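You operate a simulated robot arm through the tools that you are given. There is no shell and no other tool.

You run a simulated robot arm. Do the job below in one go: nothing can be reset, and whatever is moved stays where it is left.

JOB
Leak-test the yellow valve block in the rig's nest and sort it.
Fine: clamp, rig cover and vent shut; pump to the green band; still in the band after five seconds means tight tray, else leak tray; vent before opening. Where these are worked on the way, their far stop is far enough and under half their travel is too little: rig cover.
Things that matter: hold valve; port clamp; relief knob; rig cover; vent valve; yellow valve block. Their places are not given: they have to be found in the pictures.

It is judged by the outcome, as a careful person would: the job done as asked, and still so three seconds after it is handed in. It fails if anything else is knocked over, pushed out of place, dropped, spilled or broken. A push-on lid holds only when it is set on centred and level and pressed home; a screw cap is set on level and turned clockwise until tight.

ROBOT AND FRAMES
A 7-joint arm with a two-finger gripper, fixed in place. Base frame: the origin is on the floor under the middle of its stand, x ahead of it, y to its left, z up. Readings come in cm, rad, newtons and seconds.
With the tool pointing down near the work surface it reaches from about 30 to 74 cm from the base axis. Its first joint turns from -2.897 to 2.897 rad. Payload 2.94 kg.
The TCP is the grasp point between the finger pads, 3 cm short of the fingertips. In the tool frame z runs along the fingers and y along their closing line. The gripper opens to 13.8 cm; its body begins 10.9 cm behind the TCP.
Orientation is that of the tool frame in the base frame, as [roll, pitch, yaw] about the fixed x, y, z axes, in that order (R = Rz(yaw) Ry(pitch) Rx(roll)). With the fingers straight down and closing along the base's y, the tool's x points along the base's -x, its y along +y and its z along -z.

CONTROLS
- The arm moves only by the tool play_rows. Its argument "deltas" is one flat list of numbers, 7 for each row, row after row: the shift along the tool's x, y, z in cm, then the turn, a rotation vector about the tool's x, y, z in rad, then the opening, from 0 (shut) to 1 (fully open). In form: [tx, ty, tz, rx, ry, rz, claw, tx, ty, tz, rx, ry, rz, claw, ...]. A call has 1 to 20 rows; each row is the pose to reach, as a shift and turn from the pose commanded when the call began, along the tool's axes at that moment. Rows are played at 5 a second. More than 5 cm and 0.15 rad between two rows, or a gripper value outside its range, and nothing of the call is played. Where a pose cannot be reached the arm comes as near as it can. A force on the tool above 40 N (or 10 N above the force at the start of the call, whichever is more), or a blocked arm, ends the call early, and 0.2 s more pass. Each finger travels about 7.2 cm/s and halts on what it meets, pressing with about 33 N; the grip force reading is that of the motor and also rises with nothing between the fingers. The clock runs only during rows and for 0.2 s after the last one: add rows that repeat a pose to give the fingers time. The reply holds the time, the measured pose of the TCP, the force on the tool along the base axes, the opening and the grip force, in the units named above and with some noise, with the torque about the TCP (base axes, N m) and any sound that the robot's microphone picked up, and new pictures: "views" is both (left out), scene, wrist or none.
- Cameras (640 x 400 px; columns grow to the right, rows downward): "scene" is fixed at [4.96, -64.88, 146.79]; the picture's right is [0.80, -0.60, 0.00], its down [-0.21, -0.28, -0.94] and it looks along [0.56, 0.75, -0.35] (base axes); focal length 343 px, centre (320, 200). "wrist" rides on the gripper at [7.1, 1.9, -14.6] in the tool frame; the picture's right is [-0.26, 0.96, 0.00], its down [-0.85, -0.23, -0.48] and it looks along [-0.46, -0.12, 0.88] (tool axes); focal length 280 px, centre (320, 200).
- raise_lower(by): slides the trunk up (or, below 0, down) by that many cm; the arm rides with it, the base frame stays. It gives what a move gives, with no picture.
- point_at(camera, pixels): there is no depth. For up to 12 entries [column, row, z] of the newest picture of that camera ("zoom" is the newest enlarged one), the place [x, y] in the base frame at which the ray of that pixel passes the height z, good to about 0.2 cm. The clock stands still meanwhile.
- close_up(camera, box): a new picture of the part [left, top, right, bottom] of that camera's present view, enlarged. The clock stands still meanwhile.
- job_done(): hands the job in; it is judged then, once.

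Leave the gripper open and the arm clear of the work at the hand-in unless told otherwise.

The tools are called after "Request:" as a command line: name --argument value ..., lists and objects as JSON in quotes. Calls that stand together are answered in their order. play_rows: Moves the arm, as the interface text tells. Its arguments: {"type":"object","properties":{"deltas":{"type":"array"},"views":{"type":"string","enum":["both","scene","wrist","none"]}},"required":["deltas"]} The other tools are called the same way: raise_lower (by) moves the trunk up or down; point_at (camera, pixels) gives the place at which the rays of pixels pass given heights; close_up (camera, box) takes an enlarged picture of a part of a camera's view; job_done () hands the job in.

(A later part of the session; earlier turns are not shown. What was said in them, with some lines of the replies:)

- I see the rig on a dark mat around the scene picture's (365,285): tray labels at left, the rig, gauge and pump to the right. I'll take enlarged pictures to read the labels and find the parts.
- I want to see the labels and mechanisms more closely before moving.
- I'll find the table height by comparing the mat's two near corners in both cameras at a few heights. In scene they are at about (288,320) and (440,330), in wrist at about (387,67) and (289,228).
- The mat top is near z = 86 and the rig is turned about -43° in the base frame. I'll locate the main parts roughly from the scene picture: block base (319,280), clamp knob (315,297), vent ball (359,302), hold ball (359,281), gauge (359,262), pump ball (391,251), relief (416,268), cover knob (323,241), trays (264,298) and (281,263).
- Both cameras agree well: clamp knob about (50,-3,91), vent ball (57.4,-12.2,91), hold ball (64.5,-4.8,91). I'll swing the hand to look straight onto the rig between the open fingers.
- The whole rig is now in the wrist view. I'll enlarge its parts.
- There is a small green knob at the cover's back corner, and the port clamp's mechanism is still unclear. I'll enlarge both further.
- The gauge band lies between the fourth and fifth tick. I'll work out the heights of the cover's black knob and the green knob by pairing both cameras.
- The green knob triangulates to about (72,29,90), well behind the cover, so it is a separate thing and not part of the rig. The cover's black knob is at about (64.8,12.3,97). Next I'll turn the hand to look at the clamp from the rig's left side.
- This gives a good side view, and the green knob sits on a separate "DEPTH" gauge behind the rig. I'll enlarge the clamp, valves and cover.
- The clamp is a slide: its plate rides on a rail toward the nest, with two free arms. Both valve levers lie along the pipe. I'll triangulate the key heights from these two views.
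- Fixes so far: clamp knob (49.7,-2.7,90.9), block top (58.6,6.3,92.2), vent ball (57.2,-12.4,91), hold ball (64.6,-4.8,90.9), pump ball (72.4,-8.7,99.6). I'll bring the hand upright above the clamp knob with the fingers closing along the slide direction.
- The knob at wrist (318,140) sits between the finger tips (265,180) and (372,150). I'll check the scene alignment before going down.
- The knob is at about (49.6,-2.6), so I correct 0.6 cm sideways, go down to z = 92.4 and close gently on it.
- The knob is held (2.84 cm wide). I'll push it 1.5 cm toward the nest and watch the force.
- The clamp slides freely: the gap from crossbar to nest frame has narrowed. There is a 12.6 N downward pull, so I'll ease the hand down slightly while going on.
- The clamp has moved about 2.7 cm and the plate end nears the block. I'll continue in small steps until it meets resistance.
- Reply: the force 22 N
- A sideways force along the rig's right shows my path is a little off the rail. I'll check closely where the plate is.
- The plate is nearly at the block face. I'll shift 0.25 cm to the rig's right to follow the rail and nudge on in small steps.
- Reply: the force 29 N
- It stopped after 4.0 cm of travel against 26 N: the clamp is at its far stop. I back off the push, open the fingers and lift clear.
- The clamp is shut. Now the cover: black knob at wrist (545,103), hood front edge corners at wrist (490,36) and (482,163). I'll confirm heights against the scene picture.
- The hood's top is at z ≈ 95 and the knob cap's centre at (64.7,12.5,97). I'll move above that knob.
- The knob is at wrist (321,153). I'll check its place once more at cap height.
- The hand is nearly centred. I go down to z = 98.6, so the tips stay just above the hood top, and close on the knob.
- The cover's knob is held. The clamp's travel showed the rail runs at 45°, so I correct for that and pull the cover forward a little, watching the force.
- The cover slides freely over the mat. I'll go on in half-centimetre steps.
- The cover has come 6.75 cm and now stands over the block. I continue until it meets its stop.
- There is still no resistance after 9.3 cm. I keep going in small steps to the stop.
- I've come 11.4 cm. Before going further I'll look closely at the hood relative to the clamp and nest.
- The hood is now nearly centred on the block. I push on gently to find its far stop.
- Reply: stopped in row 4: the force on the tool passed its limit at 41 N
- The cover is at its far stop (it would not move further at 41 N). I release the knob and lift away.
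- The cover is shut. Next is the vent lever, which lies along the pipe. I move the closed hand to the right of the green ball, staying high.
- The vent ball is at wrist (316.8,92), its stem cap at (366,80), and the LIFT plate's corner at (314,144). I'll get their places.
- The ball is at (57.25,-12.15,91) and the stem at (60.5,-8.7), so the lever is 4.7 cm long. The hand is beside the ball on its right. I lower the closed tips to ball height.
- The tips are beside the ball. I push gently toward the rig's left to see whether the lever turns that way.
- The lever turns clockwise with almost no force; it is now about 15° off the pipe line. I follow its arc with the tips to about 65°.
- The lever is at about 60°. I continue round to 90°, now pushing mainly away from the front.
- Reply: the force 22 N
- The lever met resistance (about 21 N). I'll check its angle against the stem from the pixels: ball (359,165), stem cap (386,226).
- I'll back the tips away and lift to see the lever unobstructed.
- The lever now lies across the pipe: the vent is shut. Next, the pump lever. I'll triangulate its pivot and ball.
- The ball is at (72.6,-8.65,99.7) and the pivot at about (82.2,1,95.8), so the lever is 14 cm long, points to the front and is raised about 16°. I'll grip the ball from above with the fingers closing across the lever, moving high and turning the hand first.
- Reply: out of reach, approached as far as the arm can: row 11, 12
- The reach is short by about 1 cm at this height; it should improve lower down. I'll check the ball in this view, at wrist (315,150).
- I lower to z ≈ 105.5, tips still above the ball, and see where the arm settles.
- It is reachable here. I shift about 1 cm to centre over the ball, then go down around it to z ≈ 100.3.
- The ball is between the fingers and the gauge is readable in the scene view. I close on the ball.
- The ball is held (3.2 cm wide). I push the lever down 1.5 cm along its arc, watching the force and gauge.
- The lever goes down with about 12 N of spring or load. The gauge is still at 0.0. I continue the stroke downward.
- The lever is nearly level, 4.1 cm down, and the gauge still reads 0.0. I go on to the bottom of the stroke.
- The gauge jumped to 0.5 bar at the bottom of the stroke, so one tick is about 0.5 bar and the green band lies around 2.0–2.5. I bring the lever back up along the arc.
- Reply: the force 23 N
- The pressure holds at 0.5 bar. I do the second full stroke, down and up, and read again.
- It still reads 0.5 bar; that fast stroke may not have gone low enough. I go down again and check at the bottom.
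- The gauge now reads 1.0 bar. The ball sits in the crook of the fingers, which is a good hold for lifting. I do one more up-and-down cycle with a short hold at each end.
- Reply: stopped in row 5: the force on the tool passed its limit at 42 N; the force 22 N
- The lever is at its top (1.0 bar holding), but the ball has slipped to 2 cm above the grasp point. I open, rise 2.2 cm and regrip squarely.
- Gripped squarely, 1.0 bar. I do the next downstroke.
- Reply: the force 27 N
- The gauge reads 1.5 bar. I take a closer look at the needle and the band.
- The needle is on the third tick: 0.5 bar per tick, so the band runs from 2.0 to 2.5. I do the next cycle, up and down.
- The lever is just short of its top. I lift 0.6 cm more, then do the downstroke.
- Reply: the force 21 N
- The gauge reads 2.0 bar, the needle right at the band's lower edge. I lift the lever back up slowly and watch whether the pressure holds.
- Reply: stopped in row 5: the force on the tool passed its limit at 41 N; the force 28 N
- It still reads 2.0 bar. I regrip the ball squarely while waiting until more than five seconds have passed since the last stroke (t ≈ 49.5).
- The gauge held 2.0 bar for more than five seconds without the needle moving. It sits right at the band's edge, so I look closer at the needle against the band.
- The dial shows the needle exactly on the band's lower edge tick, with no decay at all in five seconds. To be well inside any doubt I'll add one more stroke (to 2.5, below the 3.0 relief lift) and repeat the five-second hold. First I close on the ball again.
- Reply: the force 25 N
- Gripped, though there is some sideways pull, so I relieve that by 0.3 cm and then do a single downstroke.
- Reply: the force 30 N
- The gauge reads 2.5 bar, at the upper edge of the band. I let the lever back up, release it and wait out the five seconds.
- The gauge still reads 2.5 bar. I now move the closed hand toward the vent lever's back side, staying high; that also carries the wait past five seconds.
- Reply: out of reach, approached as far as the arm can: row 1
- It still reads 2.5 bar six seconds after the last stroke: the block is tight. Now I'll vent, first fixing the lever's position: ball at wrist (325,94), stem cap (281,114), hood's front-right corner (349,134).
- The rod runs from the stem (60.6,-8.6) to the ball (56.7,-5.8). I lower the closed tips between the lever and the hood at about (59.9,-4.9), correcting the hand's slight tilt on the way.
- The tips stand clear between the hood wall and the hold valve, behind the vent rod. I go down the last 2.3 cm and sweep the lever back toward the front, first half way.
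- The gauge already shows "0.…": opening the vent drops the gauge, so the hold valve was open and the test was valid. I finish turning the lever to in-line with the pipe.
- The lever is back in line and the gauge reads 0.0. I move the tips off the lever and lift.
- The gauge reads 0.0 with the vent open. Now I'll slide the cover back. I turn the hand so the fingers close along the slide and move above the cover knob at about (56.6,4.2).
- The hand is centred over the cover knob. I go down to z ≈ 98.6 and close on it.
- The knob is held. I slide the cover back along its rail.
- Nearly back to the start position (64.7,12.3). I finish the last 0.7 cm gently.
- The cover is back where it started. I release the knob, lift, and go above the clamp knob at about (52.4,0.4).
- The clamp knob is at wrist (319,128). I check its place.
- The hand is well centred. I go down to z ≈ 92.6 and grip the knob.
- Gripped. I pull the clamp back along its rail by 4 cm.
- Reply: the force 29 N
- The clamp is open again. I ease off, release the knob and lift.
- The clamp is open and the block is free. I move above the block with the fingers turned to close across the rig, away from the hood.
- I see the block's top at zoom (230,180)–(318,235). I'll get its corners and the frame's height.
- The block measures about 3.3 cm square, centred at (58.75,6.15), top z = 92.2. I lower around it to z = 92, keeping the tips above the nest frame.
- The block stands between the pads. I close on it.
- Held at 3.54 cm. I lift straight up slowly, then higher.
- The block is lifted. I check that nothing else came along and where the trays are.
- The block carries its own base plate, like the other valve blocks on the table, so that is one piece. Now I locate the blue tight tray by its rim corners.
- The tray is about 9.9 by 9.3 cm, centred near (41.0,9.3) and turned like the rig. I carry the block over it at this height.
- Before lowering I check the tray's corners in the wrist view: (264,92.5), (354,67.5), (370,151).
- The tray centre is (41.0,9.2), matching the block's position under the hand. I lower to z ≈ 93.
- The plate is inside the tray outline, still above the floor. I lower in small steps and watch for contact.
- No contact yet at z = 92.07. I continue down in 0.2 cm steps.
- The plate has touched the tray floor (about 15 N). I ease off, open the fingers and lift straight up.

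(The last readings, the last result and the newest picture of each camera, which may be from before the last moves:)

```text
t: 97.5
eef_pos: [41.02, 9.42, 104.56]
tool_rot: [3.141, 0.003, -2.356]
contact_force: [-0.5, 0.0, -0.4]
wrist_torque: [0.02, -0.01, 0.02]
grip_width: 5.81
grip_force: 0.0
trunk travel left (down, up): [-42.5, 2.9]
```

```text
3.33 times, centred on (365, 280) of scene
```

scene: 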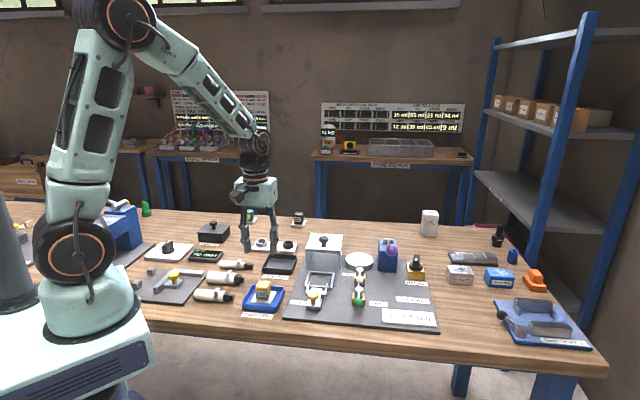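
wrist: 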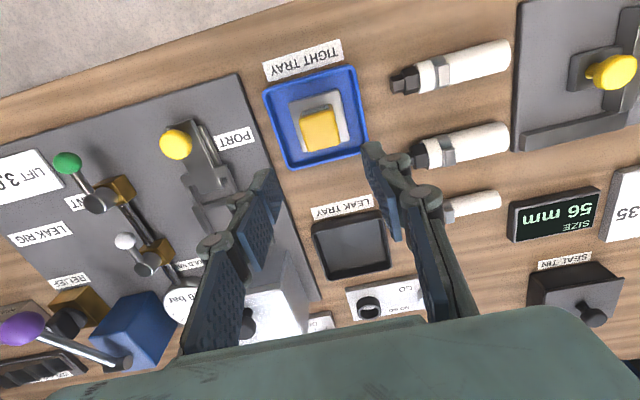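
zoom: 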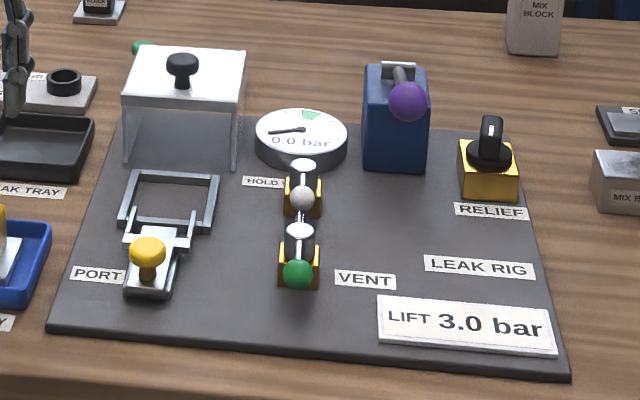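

The valve block stands level in the tight tray. The rig is vented and its cover and clamp are open, with the gauge at 0.0. I raise the arm clear and open the gripper fully.

Request:
play_rows --deltas '[0, 0, -4, 0, 0, 0, 0.6, 0, 0, -8, 0, 0, 0, 0.8, 0, 0, -12, 0, 0, 0, 1, 0, 0, -16, 0, 0, 0, 1, 0, 0, -18, 0, 0, 0, 1, 0, 0, -18, 0, 0, 0, 1]' --views "both"

Request:
close_up --camera "scene" --box '[130, 200, 450, 340]'

```text
t: 98.8
eef_pos: [40.96, 9.38, 122.67]
tool_rot: [3.141, 0.001, -2.354]
contact_force: [-0.7, 0.3, -0.2]
wrist_torque: [0.02, -0.01, -0.03]
grip_width: 13.77
grip_force: 0.1
trunk travel left (down, up): [-42.5, 2.9]
```

scene: 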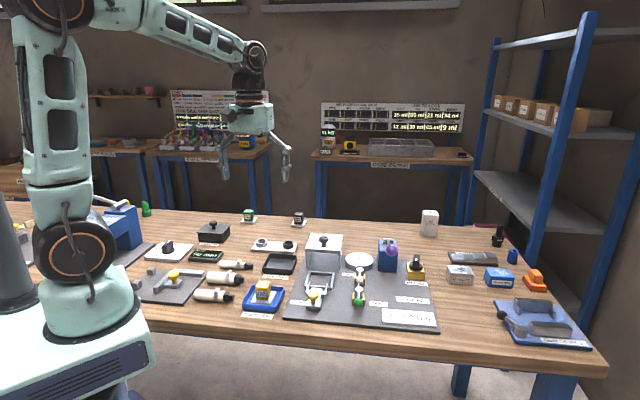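
wrist: 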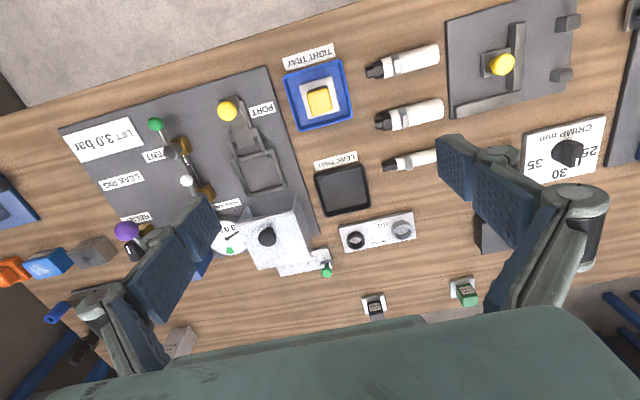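

```text
2.00 times, centred on (290, 270) of scene
```

zoom: 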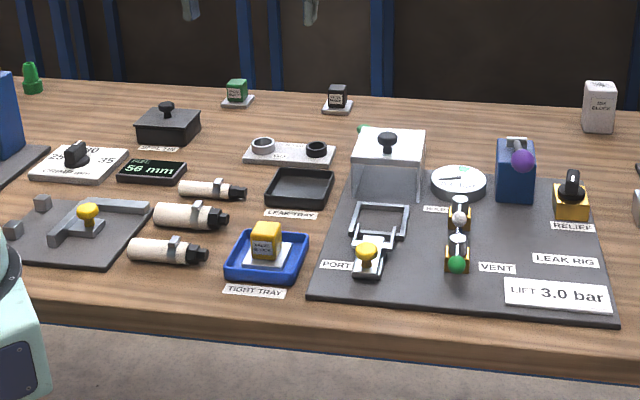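

Everything stands as intended: the block is in the tight tray, the neighbouring items are unmoved, and the arm is clear with the gripper open. I hand the job in.

Request:
job_done

```text
The job is handed in.
```

The yellow valve block passed its leak test. I put it in the tight tray and handed the job in.

- **Set-up:** The port clamp and rig cover went to their far stops. I turned the vent lever across the pipe until it met a stop; by the pictures that was about 82°, not a full 90°.
- **Test:** Each pump stroke added 0.5 bar, and the green band runs from 2.0 to 2.5 bar. At 2.0 bar the needle sat on the band's lower edge and did not move for more than five seconds. I added one stroke to 2.5 bar, the upper edge, and it held there for about six seconds.
- **Edge readings:** Both readings were at the edges of the band, because the 0.5 bar strokes landed only there. With no drop either time, I judged the block tight.
- **After the test:** I vented first, and the gauge fell to 0.0. Then I slid the cover back, opened the clamp and set the block down level in the blue tray.
- **Left alone:** I did not touch the hold valve or the relief knob, which reads "LIFT 3.0 bar". The hold valve's lever lay along the pipe, and the gauge dropped when I vented, so I took the hold valve to be open.

Nothing else looked moved in the final pictures. The arm is clear of the work with the gripper open.
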